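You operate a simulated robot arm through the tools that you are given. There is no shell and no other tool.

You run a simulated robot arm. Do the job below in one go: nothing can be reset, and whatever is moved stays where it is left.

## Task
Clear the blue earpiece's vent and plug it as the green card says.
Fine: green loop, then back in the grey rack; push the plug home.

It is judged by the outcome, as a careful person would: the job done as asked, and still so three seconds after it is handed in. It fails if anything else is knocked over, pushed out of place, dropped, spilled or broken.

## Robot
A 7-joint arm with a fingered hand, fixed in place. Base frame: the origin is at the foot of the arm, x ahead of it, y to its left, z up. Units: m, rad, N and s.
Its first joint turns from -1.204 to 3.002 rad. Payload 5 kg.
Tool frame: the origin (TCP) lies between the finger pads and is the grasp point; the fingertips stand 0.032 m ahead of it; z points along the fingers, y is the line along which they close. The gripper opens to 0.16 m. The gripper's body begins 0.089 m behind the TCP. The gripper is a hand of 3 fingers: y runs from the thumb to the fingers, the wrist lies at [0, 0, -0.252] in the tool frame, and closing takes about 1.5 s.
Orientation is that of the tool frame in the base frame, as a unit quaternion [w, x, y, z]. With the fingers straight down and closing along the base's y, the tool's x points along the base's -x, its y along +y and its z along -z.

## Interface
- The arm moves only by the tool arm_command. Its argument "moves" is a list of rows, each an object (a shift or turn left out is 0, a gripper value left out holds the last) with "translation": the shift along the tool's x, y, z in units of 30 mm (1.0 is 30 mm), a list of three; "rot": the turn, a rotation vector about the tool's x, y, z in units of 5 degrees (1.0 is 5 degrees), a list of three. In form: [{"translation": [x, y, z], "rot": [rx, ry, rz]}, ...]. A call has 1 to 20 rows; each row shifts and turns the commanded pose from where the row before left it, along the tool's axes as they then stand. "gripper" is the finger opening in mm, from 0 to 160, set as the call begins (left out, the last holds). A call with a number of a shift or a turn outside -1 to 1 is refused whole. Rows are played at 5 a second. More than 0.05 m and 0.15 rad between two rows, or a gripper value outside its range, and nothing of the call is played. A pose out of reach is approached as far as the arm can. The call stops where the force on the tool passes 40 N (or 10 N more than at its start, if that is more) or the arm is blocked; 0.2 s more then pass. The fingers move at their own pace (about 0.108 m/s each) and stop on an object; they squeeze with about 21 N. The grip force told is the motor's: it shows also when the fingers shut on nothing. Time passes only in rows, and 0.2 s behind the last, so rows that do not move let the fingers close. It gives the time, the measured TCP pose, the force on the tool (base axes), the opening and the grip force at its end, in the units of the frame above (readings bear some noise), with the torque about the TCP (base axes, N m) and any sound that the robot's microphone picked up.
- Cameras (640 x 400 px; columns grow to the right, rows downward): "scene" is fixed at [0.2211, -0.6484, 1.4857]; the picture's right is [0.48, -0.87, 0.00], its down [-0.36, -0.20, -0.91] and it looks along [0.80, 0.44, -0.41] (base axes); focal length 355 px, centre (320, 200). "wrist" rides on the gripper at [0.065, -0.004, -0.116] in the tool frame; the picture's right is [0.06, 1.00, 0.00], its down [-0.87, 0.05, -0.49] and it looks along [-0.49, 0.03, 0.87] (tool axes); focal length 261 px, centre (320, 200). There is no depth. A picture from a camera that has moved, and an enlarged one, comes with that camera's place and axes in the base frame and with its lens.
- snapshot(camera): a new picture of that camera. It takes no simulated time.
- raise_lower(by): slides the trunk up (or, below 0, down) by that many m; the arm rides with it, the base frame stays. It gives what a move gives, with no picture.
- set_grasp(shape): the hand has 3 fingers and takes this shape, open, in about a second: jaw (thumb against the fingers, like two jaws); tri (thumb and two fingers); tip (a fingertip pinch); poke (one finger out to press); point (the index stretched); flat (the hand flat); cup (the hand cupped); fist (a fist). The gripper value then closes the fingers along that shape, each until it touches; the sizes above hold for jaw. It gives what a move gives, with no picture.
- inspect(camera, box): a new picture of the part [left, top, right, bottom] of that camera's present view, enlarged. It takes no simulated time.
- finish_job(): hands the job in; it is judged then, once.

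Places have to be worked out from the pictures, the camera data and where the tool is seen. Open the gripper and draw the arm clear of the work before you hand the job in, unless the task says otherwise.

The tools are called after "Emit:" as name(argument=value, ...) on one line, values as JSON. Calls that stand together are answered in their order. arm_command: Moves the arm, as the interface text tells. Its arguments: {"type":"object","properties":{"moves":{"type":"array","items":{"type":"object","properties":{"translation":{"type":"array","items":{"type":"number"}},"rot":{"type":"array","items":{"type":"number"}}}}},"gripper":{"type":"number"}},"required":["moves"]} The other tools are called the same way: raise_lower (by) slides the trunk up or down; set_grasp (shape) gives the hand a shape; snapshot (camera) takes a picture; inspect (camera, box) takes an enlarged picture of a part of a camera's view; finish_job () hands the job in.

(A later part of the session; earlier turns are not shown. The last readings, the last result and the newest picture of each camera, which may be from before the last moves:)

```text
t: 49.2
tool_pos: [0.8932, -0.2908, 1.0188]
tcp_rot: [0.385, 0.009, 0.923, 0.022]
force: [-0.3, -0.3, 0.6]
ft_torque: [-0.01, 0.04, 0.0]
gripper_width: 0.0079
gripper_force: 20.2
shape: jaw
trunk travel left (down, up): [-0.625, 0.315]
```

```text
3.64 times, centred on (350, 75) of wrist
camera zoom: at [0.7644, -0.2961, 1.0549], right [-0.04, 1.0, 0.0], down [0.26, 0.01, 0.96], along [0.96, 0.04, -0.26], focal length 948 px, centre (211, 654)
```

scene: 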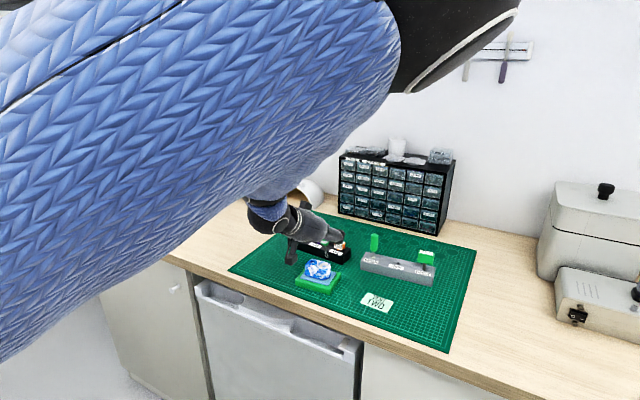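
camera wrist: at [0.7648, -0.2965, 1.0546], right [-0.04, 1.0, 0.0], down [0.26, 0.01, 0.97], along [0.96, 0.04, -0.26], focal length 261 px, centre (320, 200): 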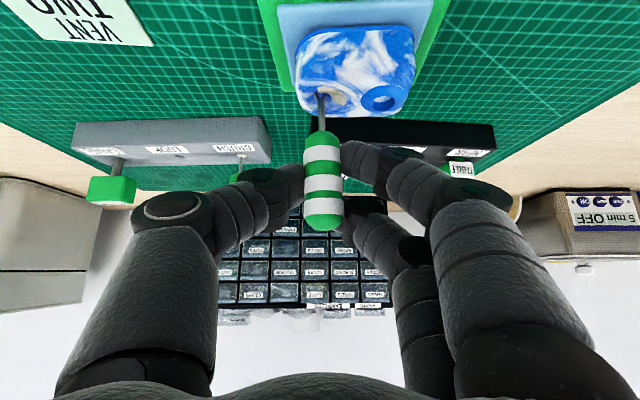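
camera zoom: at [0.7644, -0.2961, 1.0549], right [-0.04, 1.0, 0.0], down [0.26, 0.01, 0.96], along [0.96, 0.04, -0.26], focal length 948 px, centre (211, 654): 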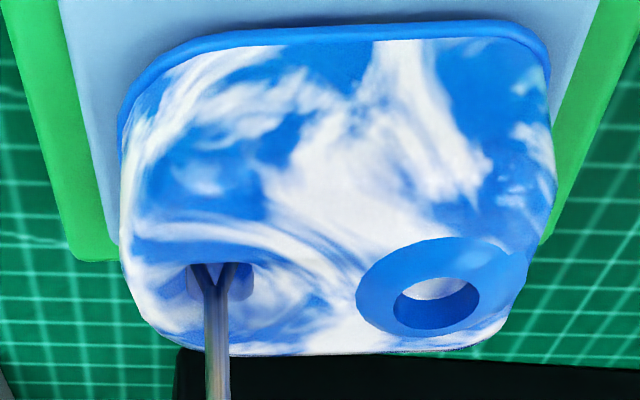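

All three crust pieces are gone and the vent is clear. I draw the loop straight up 50 mm.

Emit:
arm_command(moves=[{"translation": [-0.296, 0.02, -0.293]}, {"translation": [-0.296, 0.02, -0.293]}, {"translation": [-0.296, 0.02, -0.293]}, {"translation": [-0.296, 0.02, -0.293]}, {"translation": [0, 0, 0]}])

Emit:
snapshot(camera="wrist")

Emit:
inspect(camera="wrist", box=[270, 10, 420, 140])

Emit:
inspect(camera="scene", box=[295, 230, 345, 290])

```text
t: 50.4
tool_pos: [0.8938, -0.2916, 1.0691]
tcp_rot: [0.384, 0.009, 0.923, 0.022]
force: [0.5, -0.4, -0.4]
ft_torque: [0.01, 0.05, 0.0]
gripper_width: 0.0077
gripper_force: 21.2
shape: jaw
trunk travel left (down, up): [-0.625, 0.315]
```

```text
taken
camera wrist: at [0.7651, -0.2962, 1.1048], right [-0.04, 1.0, 0.0], down [0.26, 0.01, 0.96], along [0.96, 0.04, -0.26], focal length 261 px, centre (320, 200)
```

wrist: 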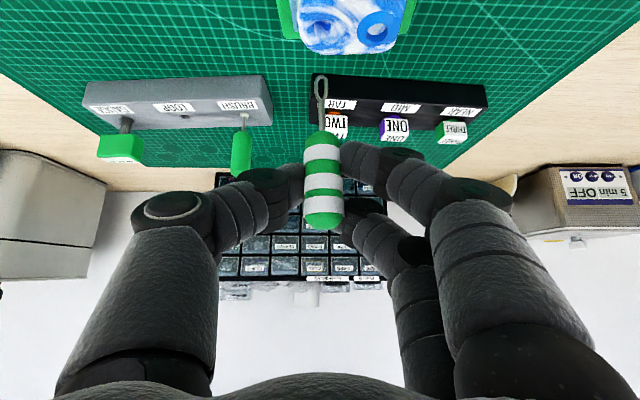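

```text
3.08 times, centred on (345, 75) of wrist
camera zoom: at [0.7651, -0.2962, 1.1048], right [-0.04, 1.0, 0.0], down [0.26, 0.01, 0.96], along [0.96, 0.04, -0.26], focal length 802 px, centre (243, 585)
```

zoom: 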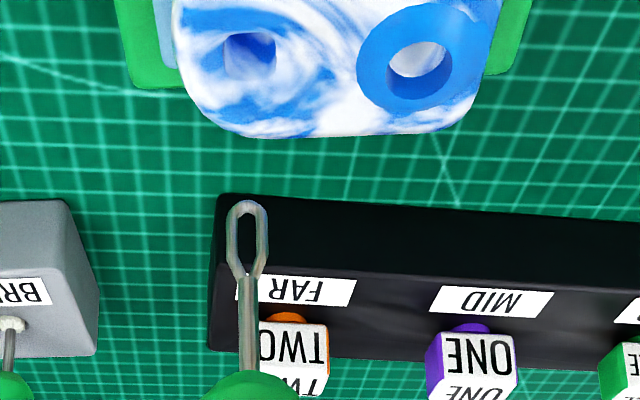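

```text
6.67 times, centred on (320, 260) of scene
camera zoom: at [0.2211, -0.6484, 1.4857], right [0.48, -0.87, 0.0], down [-0.36, -0.2, -0.91], along [0.8, 0.44, -0.41], focal length 2367 px, centre (320, -200)
```

zoom: 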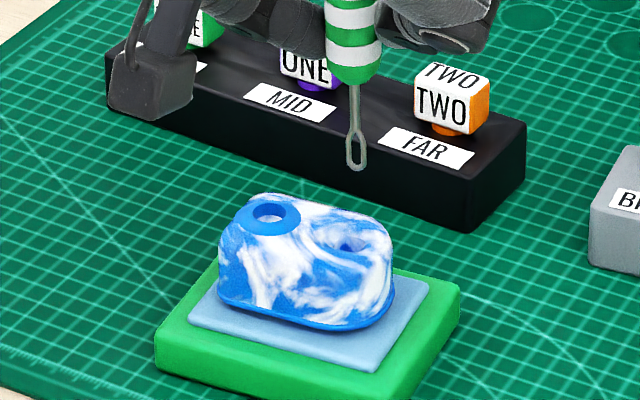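

The vent is clean and no debris lies around. Now I carry the loop back: right to the rack's line, then forward over the LOOP slot, keeping the tip near z = 0.985.

Emit:
arm_command(moves=[{"translation": [-0.033, -0.992, -0.034]}, {"translation": [-0.033, -0.992, -0.034]}, {"translation": [-0.033, -0.992, -0.034]}, {"translation": [-0.033, -0.992, -0.034]}, {"translation": [-0.033, -0.992, -0.034]}, {"translation": [-0.658, 0, 0.664]}, {"translation": [-0.658, 0, 0.664]}, {"translation": [-0.658, 0, 0.664]}, {"translation": [-0.658, 0, 0.664]}, {"translation": [0, 0, 0]}])

Emit:
snapshot(camera="wrist")

Emit:
snapshot(camera="scene")

```text
t: 52.6
tool_pos: [1.0044, -0.4401, 1.0689]
tcp_rot: [0.385, 0.01, 0.923, 0.021]
force: [0.1, -0.1, 0.5]
ft_torque: [-0.01, 0.01, -0.01]
gripper_width: 0.0078
gripper_force: 21.1
shape: jaw
trunk travel left (down, up): [-0.625, 0.315]
```

```text
taken
camera wrist: at [0.876, -0.4462, 1.1049], right [-0.04, 1.0, 0.0], down [0.26, 0.01, 0.96], along [0.96, 0.04, -0.26], focal length 261 px, centre (320, 200)
```

wrist: 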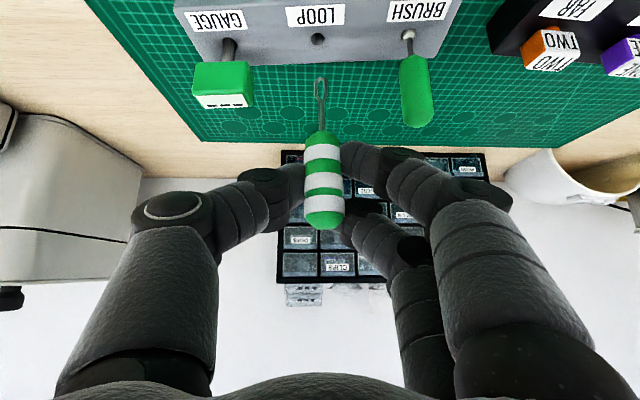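

```text
taken
```

scene: 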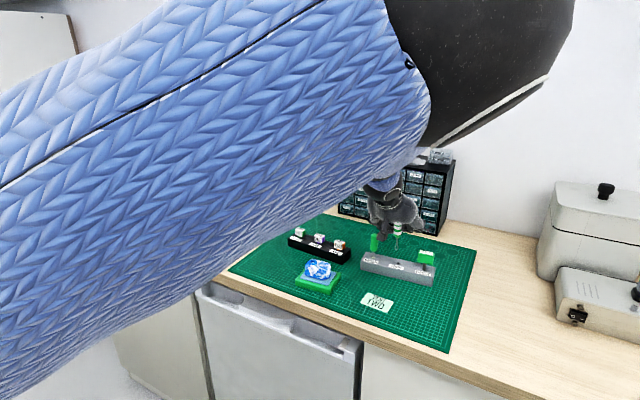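

Both cameras see the loop and its slot. I zoom in to measure the remaining offset.

Emit:
inspect(camera="scene", box=[375, 230, 425, 280])

Emit:
inspect(camera="wrist", box=[270, 20, 370, 130])

```text
8.00 times, centred on (400, 255) of scene
camera zoom: at [0.2211, -0.6484, 1.4857], right [0.48, -0.87, 0.0], down [-0.36, -0.2, -0.91], along [0.8, 0.44, -0.41], focal length 2840 px, centre (-320, -240)
```

zoom: 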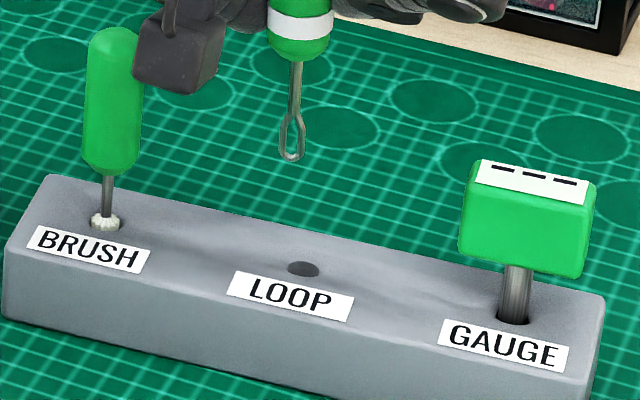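

```text
3.64 times, centred on (320, 75) of wrist
camera zoom: at [0.876, -0.4462, 1.1049], right [-0.04, 1.0, 0.0], down [0.26, 0.01, 0.96], along [0.96, 0.04, -0.26], focal length 948 px, centre (320, 654)
```

zoom: 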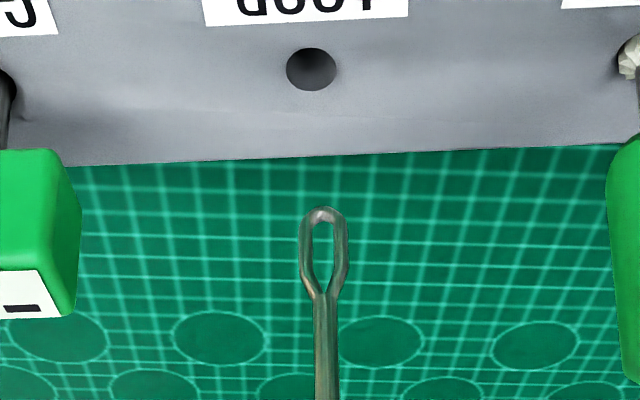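

The slot is 24 mm ahead, 1.6 mm to the right and 56 mm below the ring's tip. I move over it, lower 30 mm, and re-check.

Emit:
arm_command(moves=[{"translation": [-0.566, -0.053, 0.571]}, {"translation": [0.355, -0.024, 0.352]}, {"translation": [0.355, -0.024, 0.352]}, {"translation": [0, 0, 0]}])

Emit:
inspect(camera="scene", box=[380, 240, 420, 280])

Emit:
inspect(camera="wrist", box=[270, 20, 370, 130])

Emit:
snapshot(camera="wrist")

```text
t: 53.6
tool_pos: [1.0281, -0.4414, 1.0406]
tcp_rot: [0.384, 0.009, 0.923, 0.022]
force: [0.7, -0.4, 0.3]
ft_torque: [0.0, -0.04, 0.02]
gripper_width: 0.0075
gripper_force: 20.9
shape: jaw
trunk travel left (down, up): [-0.625, 0.315]
```

```text
10.00 times, centred on (400, 260) of scene
camera zoom: at [0.2211, -0.6484, 1.4857], right [0.48, -0.87, 0.0], down [-0.36, -0.2, -0.91], along [0.8, 0.44, -0.41], focal length 3550 px, centre (-480, -400)
```

zoom: 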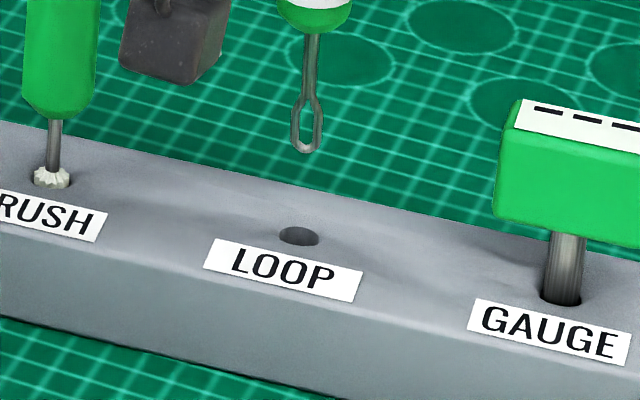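

```text
3.64 times, centred on (320, 75) of wrist
camera zoom: at [0.9003, -0.4468, 1.0755], right [-0.04, 1.0, 0.0], down [0.26, 0.01, 0.97], along [0.96, 0.04, -0.26], focal length 948 px, centre (320, 654)
```

zoom: 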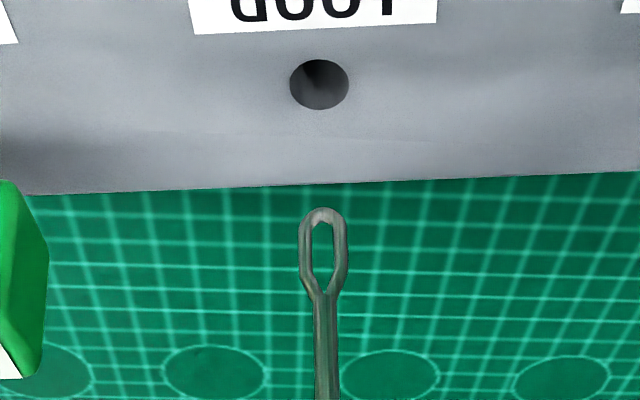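

```text
taken
camera wrist: at [0.9003, -0.4468, 1.0755], right [-0.04, 1.0, 0.0], down [0.26, 0.01, 0.97], along [0.96, 0.04, -0.26], focal length 261 px, centre (320, 200)
```

wrist: 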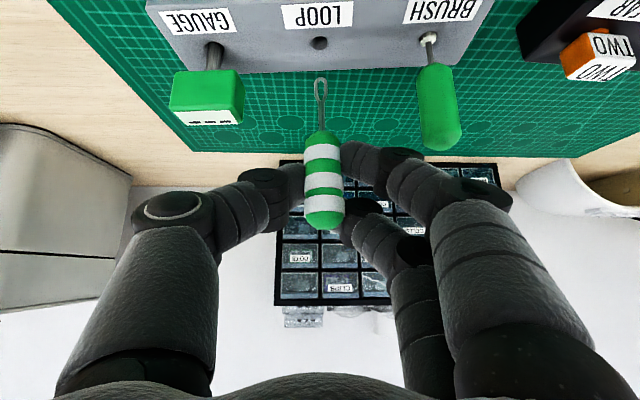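

Tip is now 25 mm above the slot, 2 mm too far and 1 mm too far left. I correct and lower 22 mm, then verify.

Emit:
arm_command(moves=[{"translation": [0.045, -0.03, -0.045]}, {"translation": [0.26, -0.0175, 0.258]}, {"translation": [0.26, -0.0175, 0.258]}, {"translation": [0, 0, 0]}])

Emit:
inspect(camera="scene", box=[385, 245, 415, 275])

Emit:
inspect(camera="wrist", box=[285, 40, 355, 110])

```text
t: 54.6
tool_pos: [1.0282, -0.4419, 1.0171]
tcp_rot: [0.385, 0.009, 0.923, 0.022]
force: [0.2, 0.6, -0.2]
ft_torque: [-0.03, 0.0, 0.0]
gripper_width: 0.0077
gripper_force: 20.9
shape: jaw
trunk travel left (down, up): [-0.625, 0.315]
```

```text
13.33 times, centred on (400, 260) of scene
camera zoom: at [0.2211, -0.6484, 1.4857], right [0.48, -0.87, 0.0], down [-0.36, -0.2, -0.91], along [0.8, 0.44, -0.41], focal length 4734 px, centre (-747, -600)
```

zoom: 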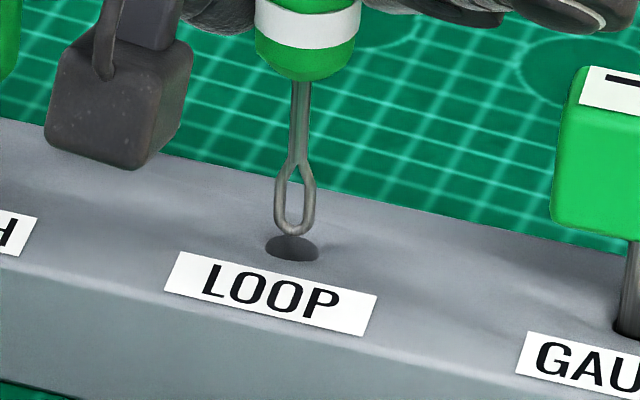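

```text
5.71 times, centred on (320, 75) of wrist
camera zoom: at [0.8988, -0.4478, 1.053], right [-0.04, 1.0, 0.0], down [0.26, 0.01, 0.96], along [0.96, 0.04, -0.26], focal length 1489 px, centre (320, 914)
```

zoom: 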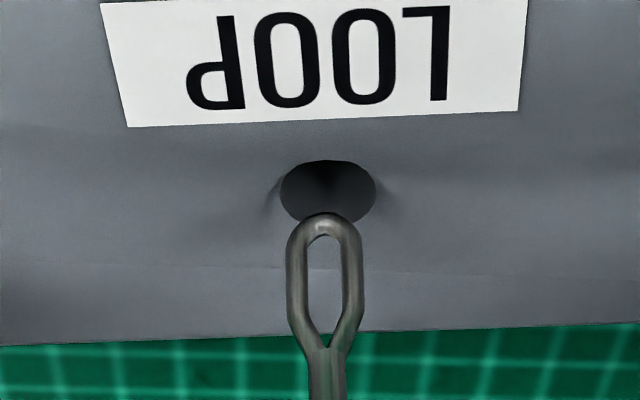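

Aligned to a few tenths of a millimetre, 3 mm above the slot. I lower 10 mm into the hole and check the force.

Emit:
arm_command(moves=[{"translation": [0.059, 0.006, 0.059]}, {"translation": [0.059, -0.004, 0.059]}, {"translation": [0.059, -0.004, 0.059]}, {"translation": [0.059, -0.004, 0.059]}, {"translation": [0, 0, 0]}])

Emit:
inspect(camera="scene", box=[380, 240, 420, 280])

Emit:
inspect(camera="wrist", box=[260, 40, 380, 140])

```text
t: 55.8
tool_pos: [1.0281, -0.4423, 1.007]
tcp_rot: [0.385, 0.009, 0.923, 0.021]
force: [0.5, 0.3, -0.2]
ft_torque: [-0.02, -0.03, 0.01]
gripper_width: 0.0071
gripper_force: 21.0
shape: jaw
trunk travel left (down, up): [-0.625, 0.315]
```

```text
10.00 times, centred on (400, 260) of scene
camera zoom: at [0.2211, -0.6484, 1.4857], right [0.48, -0.87, 0.0], down [-0.36, -0.2, -0.91], along [0.8, 0.44, -0.41], focal length 3550 px, centre (-480, -400)
```

zoom: 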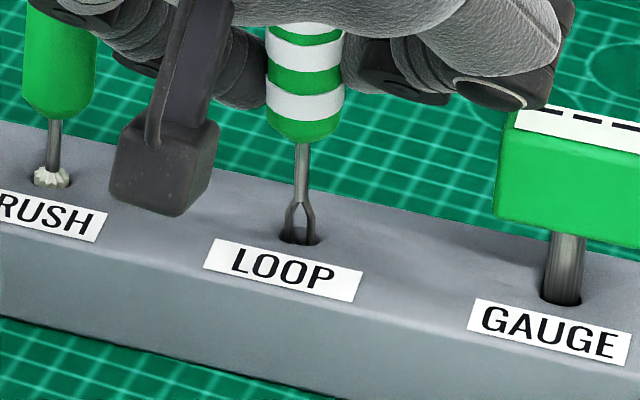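

```text
4.00 times, centred on (320, 90) of wrist
camera zoom: at [0.8989, -0.4475, 1.0425], right [-0.04, 1.0, 0.0], down [0.26, 0.01, 0.96], along [0.96, 0.04, -0.26], focal length 1043 px, centre (320, 640)
```

zoom: 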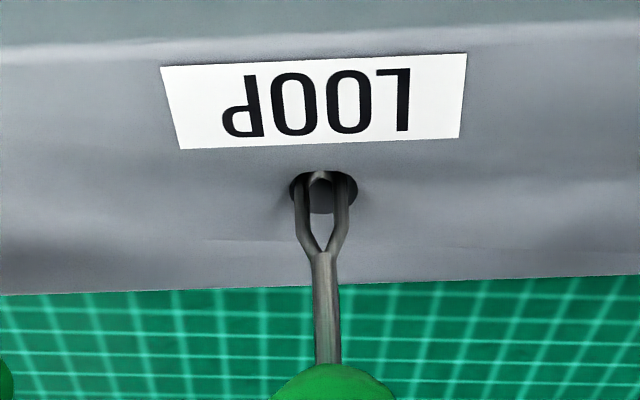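

The ring is about 7 mm in the hole with no force. Originally the whole fork was hidden, so it must go about 12 mm further; I lower in small steps.

Emit:
arm_command(moves=[{"translation": [0.059, -0.004, 0.059]}, {"translation": [0.059, -0.004, 0.059]}, {"translation": [0.059, -0.004, 0.059]}, {"translation": [0.047, -0.003, 0.047]}, {"translation": [0, 0, 0]}])

Emit:
inspect(camera="scene", box=[380, 240, 420, 280])

Emit:
snapshot(camera="wrist")

```text
t: 57.0
tool_pos: [1.0287, -0.442, 0.9977]
tcp_rot: [0.384, 0.009, 0.923, 0.022]
force: [0.8, 0.1, -1.1]
ft_torque: [-0.03, -0.07, 0.01]
gripper_width: 0.0072
gripper_force: 21.1
shape: jaw
trunk travel left (down, up): [-0.625, 0.315]
```

```text
10.00 times, centred on (400, 260) of scene
camera zoom: at [0.2211, -0.6484, 1.4857], right [0.48, -0.87, 0.0], down [-0.36, -0.2, -0.91], along [0.8, 0.44, -0.41], focal length 3550 px, centre (-480, -400)
```

zoom: 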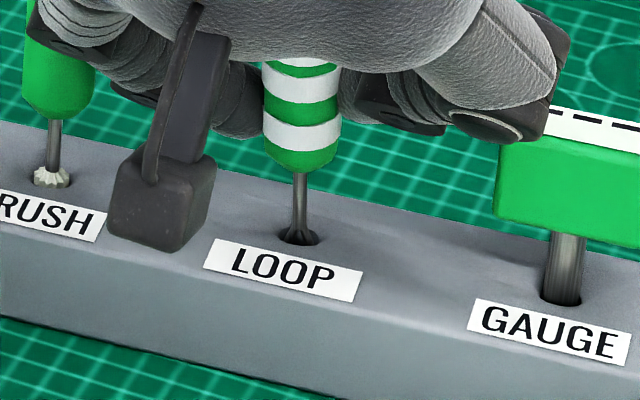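

```text
taken
camera wrist: at [0.8991, -0.4475, 1.0329], right [-0.04, 1.0, 0.0], down [0.26, 0.01, 0.96], along [0.96, 0.04, -0.26], focal length 261 px, centre (320, 200)
```

wrist: 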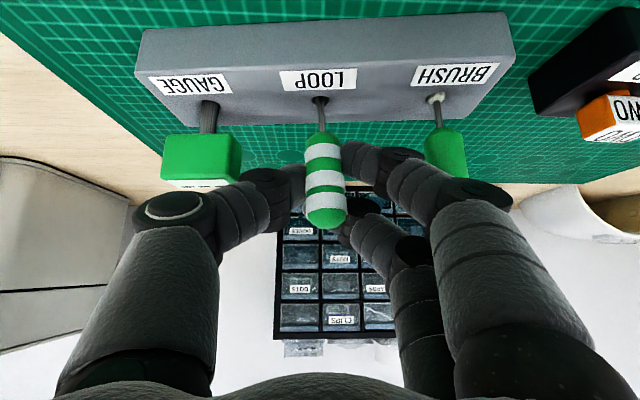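

The fork is now just at the rim, 2–3 mm from its seat, and the thumb passes close by the gauge. I lower 2 mm more and watch the force.

Emit:
arm_command(moves=[{"translation": [0.024, -0.002, 0.024]}, {"translation": [0.024, -0.002, 0.024]}, {"translation": [0, 0, 0]}])

Emit:
inspect(camera="scene", box=[385, 240, 425, 280])

Emit:
inspect(camera="wrist", box=[140, 60, 460, 260])

```text
t: 57.8
tool_pos: [1.0279, -0.4409, 0.9964]
tcp_rot: [0.385, 0.009, 0.922, 0.022]
force: [0.8, -0.3, 0.2]
ft_torque: [0.02, -0.08, 0.0]
gripper_width: 0.0069
gripper_force: 20.8
shape: jaw
trunk travel left (down, up): [-0.625, 0.315]
```

```text
10.00 times, centred on (405, 260) of scene
camera zoom: at [0.2211, -0.6484, 1.4857], right [0.48, -0.87, 0.0], down [-0.36, -0.2, -0.91], along [0.8, 0.44, -0.41], focal length 3550 px, centre (-530, -400)
```

zoom: 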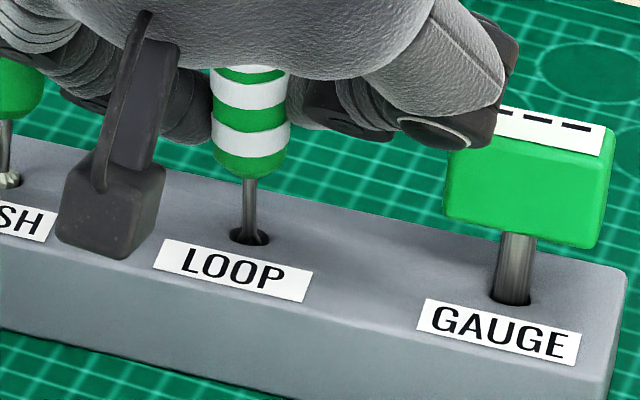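

```text
2.00 times, centred on (300, 160) of wrist
camera zoom: at [0.8992, -0.4473, 1.0308], right [-0.04, 1.0, 0.0], down [0.26, 0.01, 0.96], along [0.96, 0.04, -0.26], focal length 521 px, centre (360, 280)
```

zoom: 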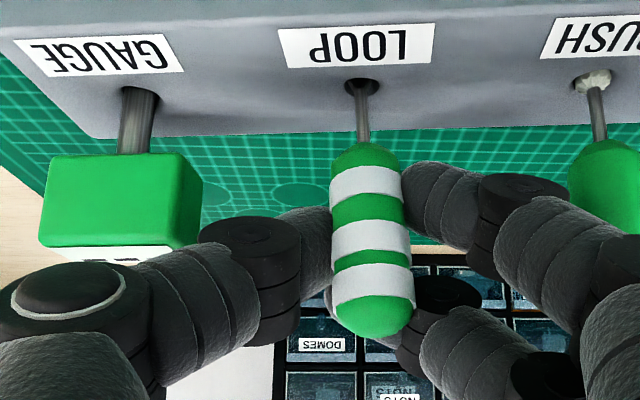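

The shaft stands in its slot, fork hidden as at the start, gauge and brush unmoved. I open the fingers gently to 26 mm to let go.

Emit:
arm_command(moves=[{"translation": [0, 0, 0]}, {"translation": [0, 0, 0]}, {"translation": [0, 0, 0]}], gripper=26)

Emit:
inspect(camera="wrist", box=[140, 60, 460, 260])

Emit:
inspect(camera="scene", box=[385, 240, 425, 280])

```text
t: 58.6
tool_pos: [1.0286, -0.4418, 0.9953]
tcp_rot: [0.385, 0.009, 0.923, 0.021]
force: [0.7, 0.0, -0.3]
ft_torque: [-0.01, 0.01, -0.04]
gripper_width: 0.0259
gripper_force: 0.1
shape: jaw
trunk travel left (down, up): [-0.625, 0.315]
```

```text
2.00 times, centred on (300, 160) of wrist
camera zoom: at [0.8992, -0.4474, 1.0308], right [-0.04, 1.0, 0.0], down [0.26, 0.01, 0.96], along [0.96, 0.04, -0.26], focal length 521 px, centre (360, 280)
```

zoom: 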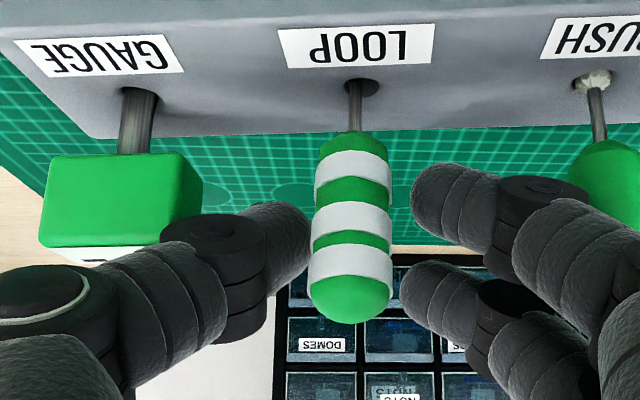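

```text
10.00 times, centred on (405, 260) of scene
camera zoom: at [0.2211, -0.6484, 1.4857], right [0.48, -0.87, 0.0], down [-0.36, -0.2, -0.91], along [0.8, 0.44, -0.41], focal length 3550 px, centre (-530, -400)
```

zoom: 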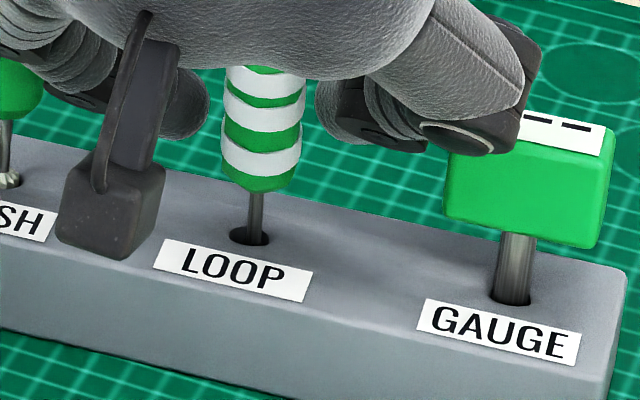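

Released: the tool dropped the last 2 mm onto its seat and stands in the slot, a little closer to the thumb. I shift the hand 2 mm right to centre it, open slightly more, and back out along the fingers.

Emit:
arm_command(moves=[{"translation": [0, -0.067, 0]}, {"translation": [0, 0, 0]}, {"translation": [0, 0, -0.3]}, {"translation": [0, 0, -0.3]}, {"translation": [0, 0, -0.5]}, {"translation": [0, 0, -1]}, {"translation": [0, 0, -1]}, {"translation": [0, 0, -1]}, {"translation": [0, 0, 0]}], gripper=29)

Emit:
snapshot(camera="wrist")

Emit:
inspect(camera="scene", box=[355, 225, 445, 290])

```text
t: 60.6
tool_pos: [0.9407, -0.4492, 1.0809]
tcp_rot: [0.384, 0.009, 0.923, 0.021]
force: [1.0, -0.1, -0.4]
ft_torque: [0.01, -0.02, -0.03]
gripper_width: 0.0285
gripper_force: 0.1
shape: jaw
trunk travel left (down, up): [-0.625, 0.315]
```

```text
taken
camera wrist: at [0.812, -0.4538, 1.1163], right [-0.04, 1.0, 0.0], down [0.26, 0.01, 0.96], along [0.96, 0.04, -0.26], focal length 261 px, centre (320, 200)
```

wrist: 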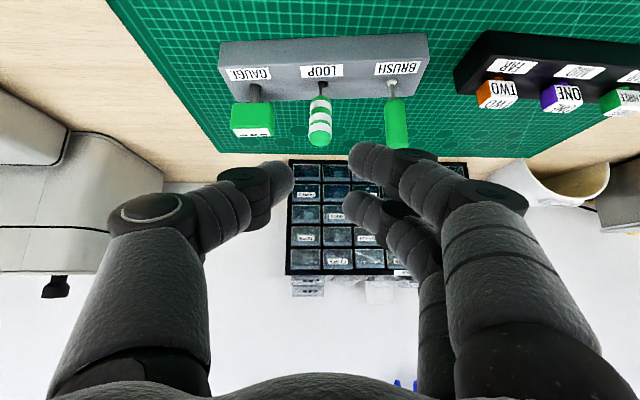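

```text
6.15 times, centred on (400, 258) of scene
camera zoom: at [0.2211, -0.6484, 1.4857], right [0.48, -0.87, 0.0], down [-0.36, -0.2, -0.91], along [0.8, 0.44, -0.41], focal length 2185 px, centre (-172, -154)
```

zoom: 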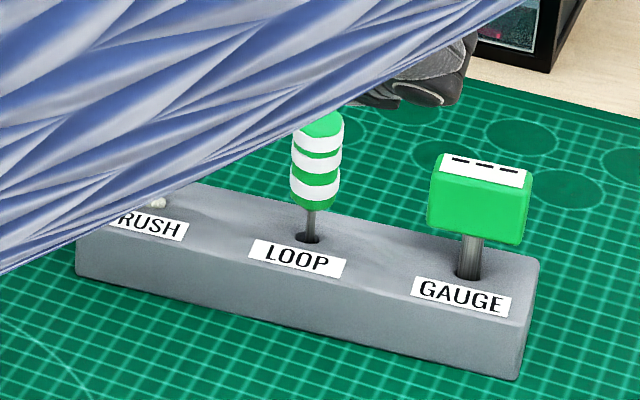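

The loop is back in its slot. I zoom in to compare its seating with the starting picture.

Emit:
inspect(camera="wrist", box=[220, 30, 440, 170])

Emit:
inspect(camera="wrist", box=[295, 60, 345, 160])

```text
2.86 times, centred on (330, 100) of wrist
camera zoom: at [0.812, -0.4538, 1.1163], right [-0.04, 1.0, 0.0], down [0.26, 0.01, 0.96], along [0.96, 0.04, -0.26], focal length 745 px, centre (291, 486)
```

zoom: 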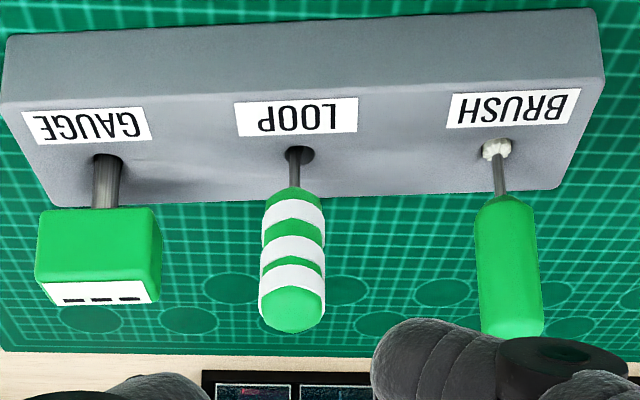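

```text
4.00 times, centred on (320, 110) of wrist
camera zoom: at [0.812, -0.4538, 1.1163], right [-0.04, 1.0, 0.0], down [0.26, 0.01, 0.96], along [0.96, 0.04, -0.26], focal length 1043 px, centre (320, 560)
```

zoom: 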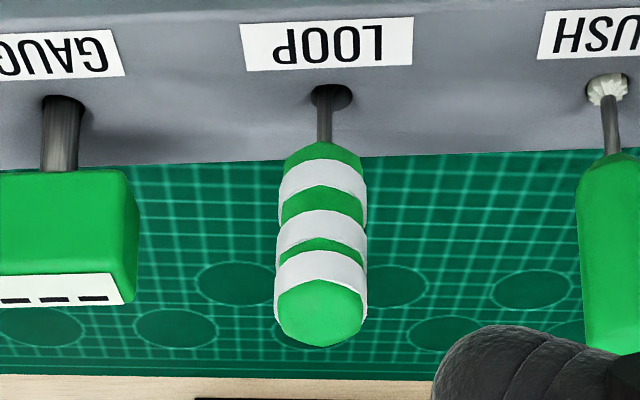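

The loop is seated at the same depth as before, leaning a few degrees within its slot's play. Next the plug: TWO's block is about 28×16×19 mm at (1.028, -0.270), z 0.937–0.956. I retreat up and left, and level the hand, reducing the tilt to 25°.

Emit:
arm_command(moves=[{"translation": [-0.074, 0.872, -0.341]}, {"translation": [-0.074, 0.872, -0.341]}, {"translation": [-0.074, 0.872, -0.341]}, {"translation": [-0.074, 0.872, -0.341]}, {"translation": [-0.074, 0.872, -0.341]}, {"translation": [-0.074, 0.872, -0.341]}, {"translation": [-0.074, 0.872, -0.341]}, {"rot": [0.338, 0, -0.341]}, {"rot": [0, 1, 0]}, {"rot": [0, 1, 0]}, {"rot": [0, 1, 0]}, {"rot": [0, 1, 0]}, {"translation": [0, 0, 0]}])

Emit:
snapshot(camera="wrist")

Emit:
snapshot(camera="scene")

```text
t: 63.4
tool_pos: [0.9, -0.2671, 1.1521]
tcp_rot: [0.218, 0.001, 0.976, 0.003]
force: [-1.3, 0.4, 0.3]
ft_torque: [-0.02, 0.03, 0.0]
gripper_width: 0.0288
gripper_force: 0.1
shape: jaw
trunk travel left (down, up): [-0.625, 0.315]
```

```text
taken
camera wrist: at [0.7914, -0.2719, 1.2295], right [-0.06, 1.0, -0.02], down [0.58, 0.05, 0.82], along [0.82, 0.03, -0.58], focal length 261 px, centre (320, 200)
```

wrist: 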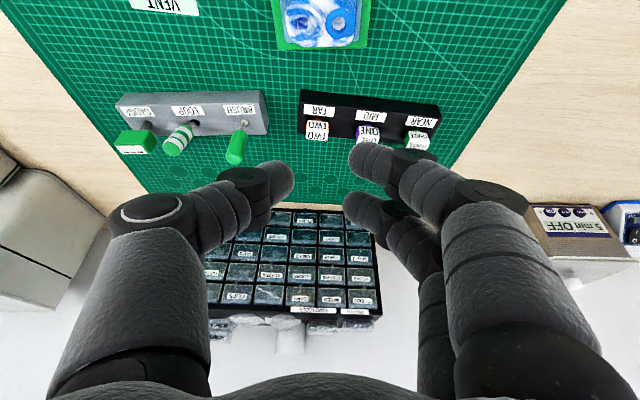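

```text
taken
```

scene: 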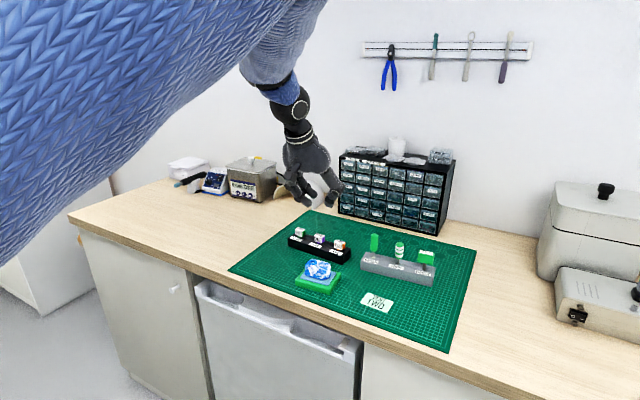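

Clear views now. I zoom on the cleared vent, the loop's stand and the plug.

Emit:
inspect(camera="wrist", box=[280, 5, 364, 55])

Emit:
inspect(camera="scene", box=[370, 230, 430, 280])

Emit:
inspect(camera="scene", box=[290, 230, 360, 290])

Emit:
inspect(camera="wrist", box=[290, 85, 390, 155])

```text
7.62 times, centred on (322, 30) of wrist
camera zoom: at [0.7914, -0.2719, 1.2295], right [-0.06, 1.0, -0.02], down [0.58, 0.05, 0.82], along [0.82, 0.03, -0.58], focal length 1986 px, centre (305, 1495)
```

zoom: 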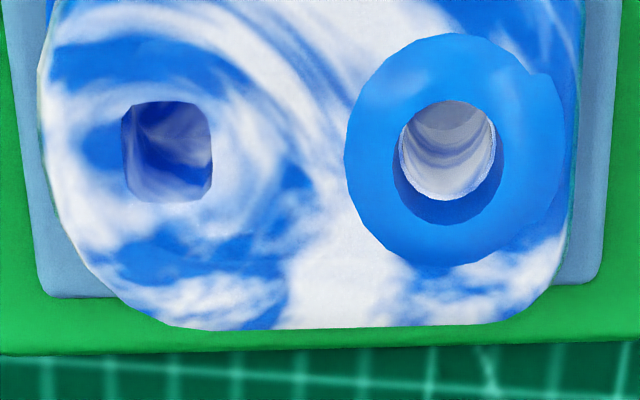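

```text
8.00 times, centred on (400, 255) of scene
camera zoom: at [0.2211, -0.6484, 1.4857], right [0.48, -0.87, 0.0], down [-0.36, -0.2, -0.91], along [0.8, 0.44, -0.41], focal length 2840 px, centre (-320, -240)
```

zoom: 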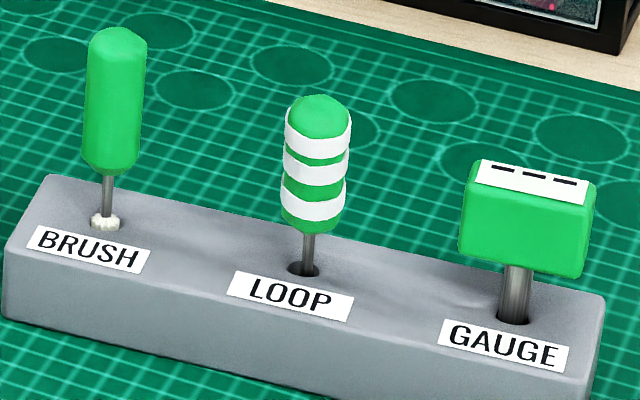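

```text
6.67 times, centred on (325, 260) of scene
camera zoom: at [0.2211, -0.6484, 1.4857], right [0.48, -0.87, 0.0], down [-0.36, -0.2, -0.91], along [0.8, 0.44, -0.41], focal length 2367 px, centre (287, -200)
```

zoom: 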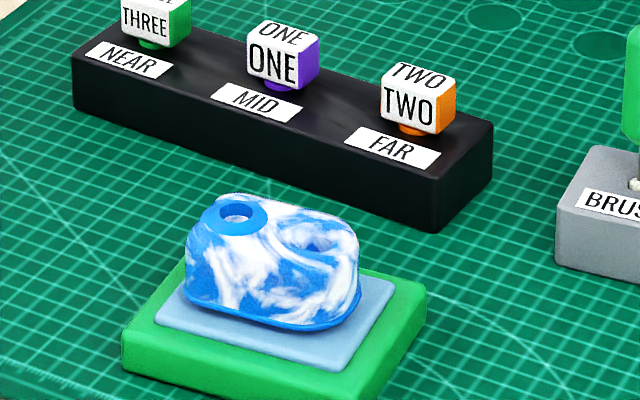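

```text
5.71 times, centred on (340, 120) of wrist
camera zoom: at [0.7914, -0.2719, 1.2295], right [-0.06, 1.0, -0.02], down [0.58, 0.05, 0.82], along [0.82, 0.03, -0.58], focal length 1489 px, centre (206, 657)
```

zoom: 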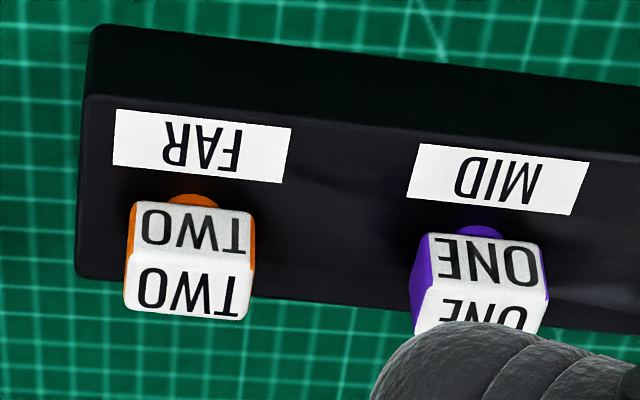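

The vent's bore proves to be a rounded square about 11 mm wide, so the plug's turn matters. To grip TWO across its front and back faces (no neighbours there) I roll the hand 90° about its own axis in free air.

Emit:
arm_command(moves=[{"rot": [0, 0, 1]}, {"rot": [0, 0, 1]}, {"rot": [0, 0, 1]}, {"rot": [0, 0, 1]}, {"rot": [0, 0, 1]}, {"rot": [0, 0, 1]}, {"rot": [0, 0, 1]}, {"rot": [0, 0, 1]}, {"rot": [0, 0, 1]}, {"rot": [0, 0, 1]}, {"rot": [0, 0, 1]}, {"rot": [0, 0, 1]}, {"rot": [0, 0, 1]}, {"rot": [0, 0, 1]}, {"rot": [0, 0, 1]}, {"rot": [0, 0, 1]}, {"rot": [0, 0, 1]}, {"rot": [0, 0, 1]}, {"translation": [0, 0, 0]}], gripper=34)

Emit:
snapshot(camera="wrist")

Emit:
snapshot(camera="scene")

```text
t: 67.4
tool_pos: [0.8992, -0.2683, 1.1523]
tcp_rot: [0.154, 0.691, 0.689, 0.156]
force: [-0.3, -1.5, 0.0]
ft_torque: [0.03, 0.03, 0.04]
gripper_width: 0.0334
gripper_force: 0.0
shape: jaw
trunk travel left (down, up): [-0.625, 0.315]
```

```text
taken
camera wrist: at [0.8467, -0.2029, 1.2556], right [0.9, 0.06, 0.43], down [-0.16, -0.87, 0.46], along [0.4, -0.49, -0.78], focal length 261 px, centre (320, 200)
```

wrist: 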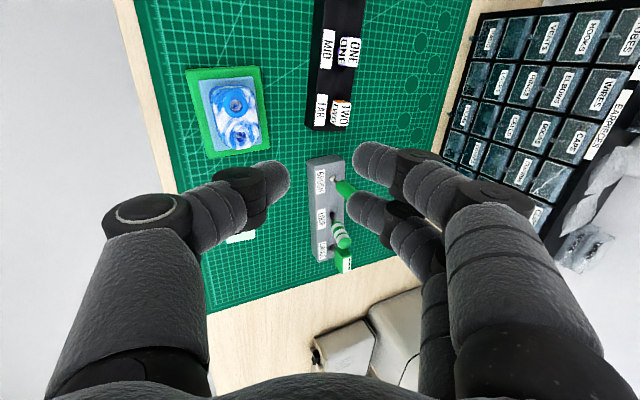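

```text
taken
```

scene: 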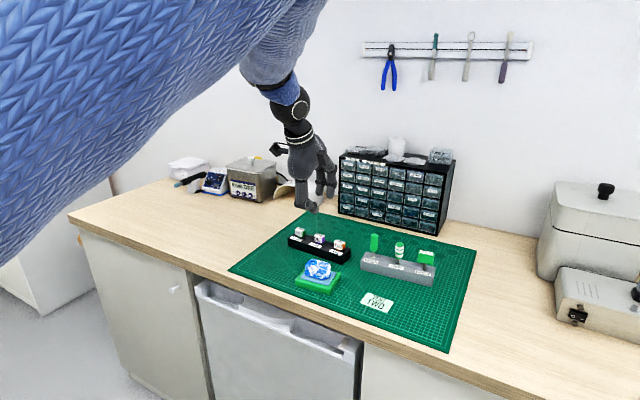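

The roll worked and the closing line now runs front to back. I raise the trunk 5 cm for reach, then turn the hand 4° to match the plug's turn and move above it.

Emit:
raise_lower(by=0.05)

Emit:
arm_command(moves=[{"rot": [-0.003, -0.342, 0.724]}, {"translation": [0.033, 0.206, 0.9]}, {"translation": [0.033, 0.206, 0.9]}, {"translation": [0.033, 0.206, 0.9]}, {"translation": [0.033, 0.206, 0.9]}, {"translation": [0.033, 0.206, 0.9]}, {"translation": [0.033, 0.206, 0.9]}, {"translation": [0.033, 0.206, 0.9]}, {"translation": [0, 0, 0]}])

Emit:
snapshot(camera="wrist")

Emit:
inspect(camera="scene", box=[285, 190, 375, 280])

```text
t: 68.3
tool_pos: [0.9004, -0.2673, 1.2005]
tcp_rot: [0.153, 0.691, 0.689, 0.157]
force: [-0.1, -0.8, -0.4]
ft_torque: [0.01, 0.02, 0.03]
gripper_width: 0.0332
gripper_force: 0.1
shape: jaw
trunk travel left (down, up): [-0.675, 0.265]
```

```text
t: 70.3
tool_pos: [1.0075, -0.277, 1.0536]
tcp_rot: [0.158, 0.714, 0.665, 0.152]
force: [0.3, -0.7, -0.2]
ft_torque: [0.01, 0.02, -0.01]
gripper_width: 0.0335
gripper_force: 0.1
shape: jaw
out of reach, approached as far as the arm can: row 8
trunk travel left (down, up): [-0.675, 0.265]
```

```text
taken
camera wrist: at [0.9586, -0.2094, 1.1566], right [0.9, 0.0, 0.43], down [-0.22, -0.86, 0.46], along [0.37, -0.51, -0.78], focal length 261 px, centre (320, 200)
```

wrist: 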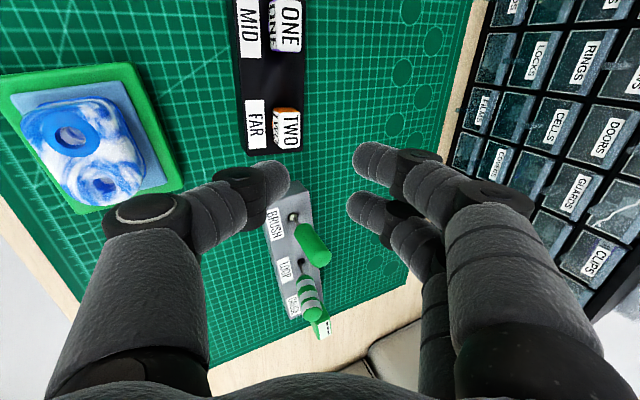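

```text
4.44 times, centred on (330, 235) of scene
camera zoom: at [0.2211, -0.6484, 1.4857], right [0.48, -0.87, 0.0], down [-0.36, -0.2, -0.91], along [0.8, 0.44, -0.41], focal length 1578 px, centre (276, 44)
```

zoom: 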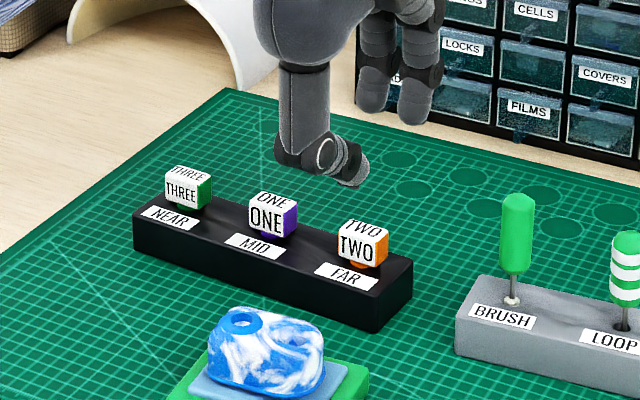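

That was just out of reach, so I tilt the hand 4° more (29° in all) and move to 50 mm above the grasp, above the block's top, to check alignment.

Emit:
arm_command(moves=[{"rot": [-0.75, 0, 0]}, {"translation": [0.14, -0.123, 0.572]}, {"translation": [0.14, -0.123, 0.572]}, {"translation": [0, 0, 0]}])

Emit:
snapshot(camera="wrist")

Emit:
inspect(camera="scene", box=[300, 205, 370, 265])

```text
t: 71.3
tool_pos: [1.011, -0.2763, 1.0227]
tcp_rot: [0.181, 0.708, 0.66, 0.173]
force: [-0.3, 0.0, -0.2]
ft_torque: [-0.03, 0.02, -0.01]
gripper_width: 0.0334
gripper_force: 0.1
shape: jaw
out of reach, approached as far as the arm can: row 3
trunk travel left (down, up): [-0.675, 0.265]
```

```text
taken
camera wrist: at [0.9549, -0.2075, 1.1222], right [0.87, 0.0, 0.49], down [-0.25, -0.86, 0.45], along [0.42, -0.52, -0.75], focal length 261 px, centre (320, 200)
```

wrist: 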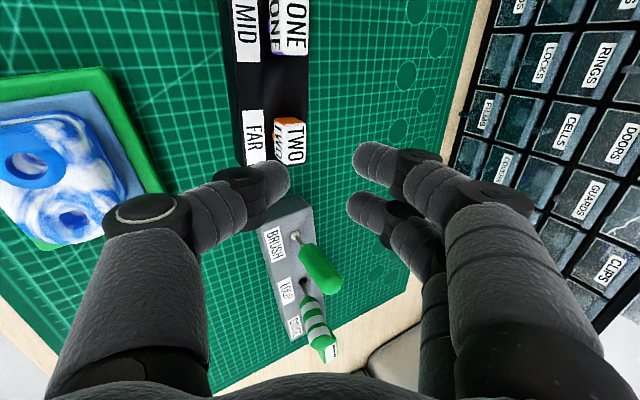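

```text
6.67 times, centred on (335, 235) of scene
camera zoom: at [0.2211, -0.6484, 1.4857], right [0.48, -0.87, 0.0], down [-0.36, -0.2, -0.91], along [0.8, 0.44, -0.41], focal length 2367 px, centre (220, -33)
```

zoom: 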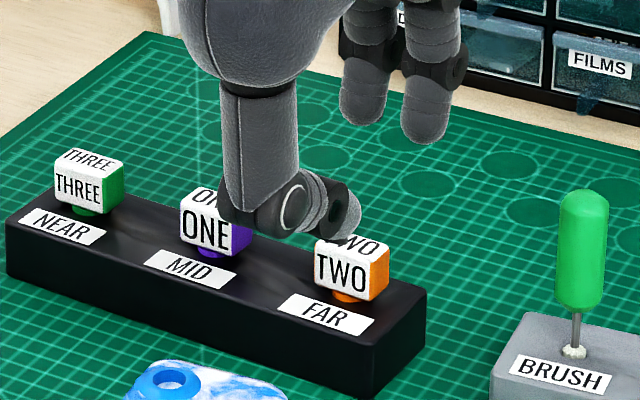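

Still short by about 10 mm in this posture. I test whether a higher trunk helps: raise it 0.1 m, then bring the hand down again toward the same point.

Emit:
raise_lower(by=0.1)

Emit:
arm_command(moves=[{"translation": [0, -0.485, 0.875]}, {"translation": [0, -0.485, 0.875]}, {"translation": [0, -0.485, 0.875]}, {"translation": [0.15, 0.1, 0.06]}, {"translation": [0.1, 0.1, 0.06]}, {"translation": [0, 0, 0]}])

```text
t: 72.7
tool_pos: [1.0112, -0.2775, 1.1228]
tcp_rot: [0.181, 0.708, 0.66, 0.174]
force: [-0.5, 1.2, 0.2]
ft_torque: [-0.04, 0.0, -0.02]
gripper_width: 0.0337
gripper_force: 0.0
shape: jaw
trunk travel left (down, up): [-0.775, 0.165]
```

```text
t: 74.1
tool_pos: [0.9868, -0.2922, 1.0522]
tcp_rot: [0.181, 0.708, 0.659, 0.175]
force: [-0.5, -0.4, 0.1]
ft_torque: [-0.03, 0.0, 0.01]
gripper_width: 0.0334
gripper_force: 0.0
shape: jaw
out of reach, approached as far as the arm can: row 1, 2, 3, 4, 5
trunk travel left (down, up): [-0.775, 0.165]
```

Higher is worse, so lower must be better (the shoulder seems level with the wrist near trunk −0.28). I raise the hand and lower the trunk in two steps.

Emit:
arm_command(moves=[{"translation": [0, 0.485, -0.875]}, {"translation": [0, 0.485, -0.875]}, {"translation": [0, 0.485, -0.875]}, {"translation": [0, 0.485, -0.875]}])

Emit:
raise_lower(by=-0.11)

Emit:
arm_command(moves=[{"translation": [0, 0.485, -0.875]}, {"translation": [0, 0.485, -0.875]}, {"translation": [0, 0.485, -0.875]}, {"translation": [0, 0.485, -0.875]}])

Emit:
raise_lower(by=-0.12)

```text
t: 75.1
tool_pos: [0.9849, -0.2946, 1.1728]
tcp_rot: [0.182, 0.708, 0.66, 0.174]
force: [-1.4, 0.5, 1.0]
ft_torque: [-0.06, 0.01, 0.02]
gripper_width: 0.0336
gripper_force: 0.0
shape: jaw
trunk travel left (down, up): [-0.775, 0.165]
```

```text
t: 76.5
tool_pos: [0.9864, -0.2946, 1.062]
tcp_rot: [0.183, 0.708, 0.66, 0.174]
force: [-0.4, 0.5, 0.4]
ft_torque: [-0.02, 0.02, 0.03]
gripper_width: 0.0337
gripper_force: 0.1
shape: jaw
trunk travel left (down, up): [-0.665, 0.275]
```

```text
t: 77.5
tool_pos: [0.9856, -0.2968, 1.1812]
tcp_rot: [0.182, 0.708, 0.66, 0.173]
force: [-0.3, -0.2, -0.2]
ft_torque: [-0.02, -0.03, 0.01]
gripper_width: 0.0336
gripper_force: 0.1
shape: jaw
trunk travel left (down, up): [-0.665, 0.275]
```

```text
t: 79.0
tool_pos: [0.9861, -0.2972, 1.0611]
tcp_rot: [0.182, 0.708, 0.66, 0.174]
force: [-0.1, 0.0, -0.5]
ft_torque: [0.0, -0.02, 0.0]
gripper_width: 0.0337
gripper_force: 0.1
shape: jaw
trunk travel left (down, up): [-0.545, 0.395]
```

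Now at trunk −0.28. I move again toward the point 50 mm above the grasp.

Emit:
arm_command(moves=[{"translation": [0.33, 0.07, 0.563]}, {"translation": [0.33, 0.07, 0.563]}, {"translation": [0.33, 0.07, 0.563]}, {"translation": [0, 0, 0]}])

Emit:
snapshot(camera="wrist")

Emit:
snapshot(camera="scene")

```text
t: 80.0
tool_pos: [1.0182, -0.2674, 1.0195]
tcp_rot: [0.182, 0.707, 0.66, 0.174]
force: [-0.4, 0.4, 0.3]
ft_torque: [0.02, 0.0, 0.03]
gripper_width: 0.0335
gripper_force: 0.1
shape: jaw
trunk travel left (down, up): [-0.545, 0.395]
```

```text
taken
camera wrist: at [0.962, -0.1998, 1.1206], right [0.87, 0.0, 0.49], down [-0.25, -0.86, 0.45], along [0.42, -0.52, -0.75], focal length 261 px, centre (320, 200)
```

wrist: 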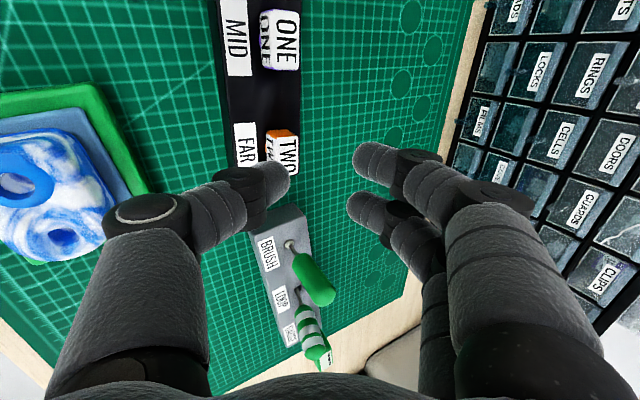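

```text
taken
```

scene: 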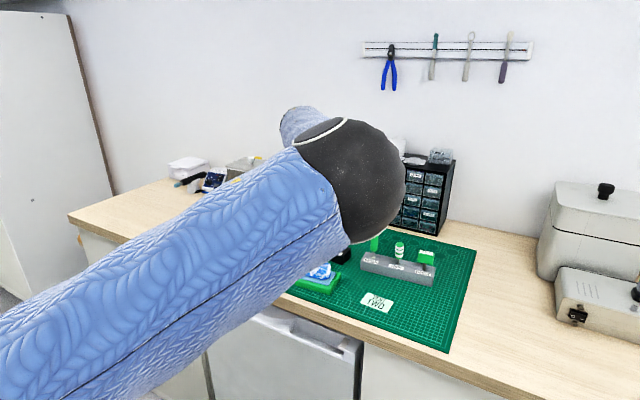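

Reached, and the block projects exactly where the model predicts. I descend half way (27 mm) and check the straddle.

Emit:
arm_command(moves=[{"translation": [-0.037, -0.218, 0.392]}, {"translation": [0, -0.218, 0.392]}, {"translation": [0, 0, 0]}])

Emit:
snapshot(camera="wrist")

Emit:
inspect(camera="wrist", box=[220, 100, 400, 240])

```text
t: 80.8
tool_pos: [1.0173, -0.27, 0.9924]
tcp_rot: [0.182, 0.709, 0.659, 0.174]
force: [0.0, -0.6, 0.2]
ft_torque: [-0.04, 0.0, -0.04]
gripper_width: 0.0335
gripper_force: 0.1
shape: jaw
trunk travel left (down, up): [-0.545, 0.395]
```

```text
taken
camera wrist: at [0.9625, -0.2015, 1.0927], right [0.87, 0.0, 0.49], down [-0.25, -0.86, 0.45], along [0.42, -0.52, -0.75], focal length 261 px, centre (320, 200)
```

wrist: 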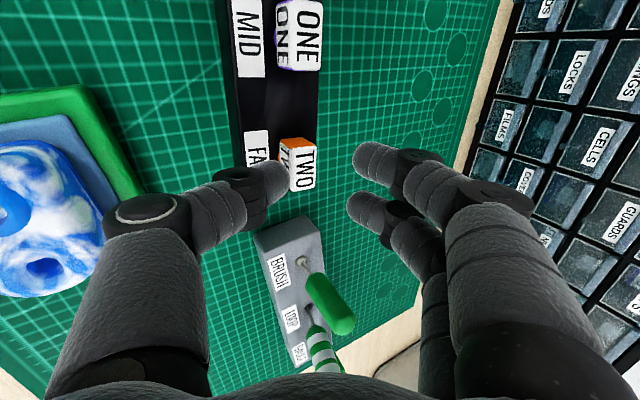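

```text
2.86 times, centred on (310, 170) of wrist
camera zoom: at [0.9625, -0.2015, 1.0927], right [0.87, 0.0, 0.49], down [-0.25, -0.86, 0.45], along [0.42, -0.52, -0.75], focal length 745 px, centre (349, 286)
```

zoom: 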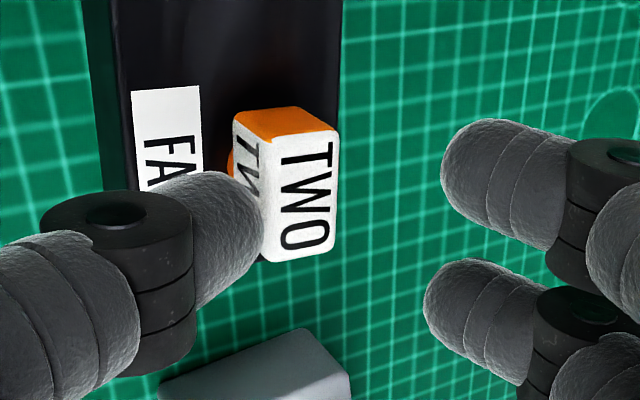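

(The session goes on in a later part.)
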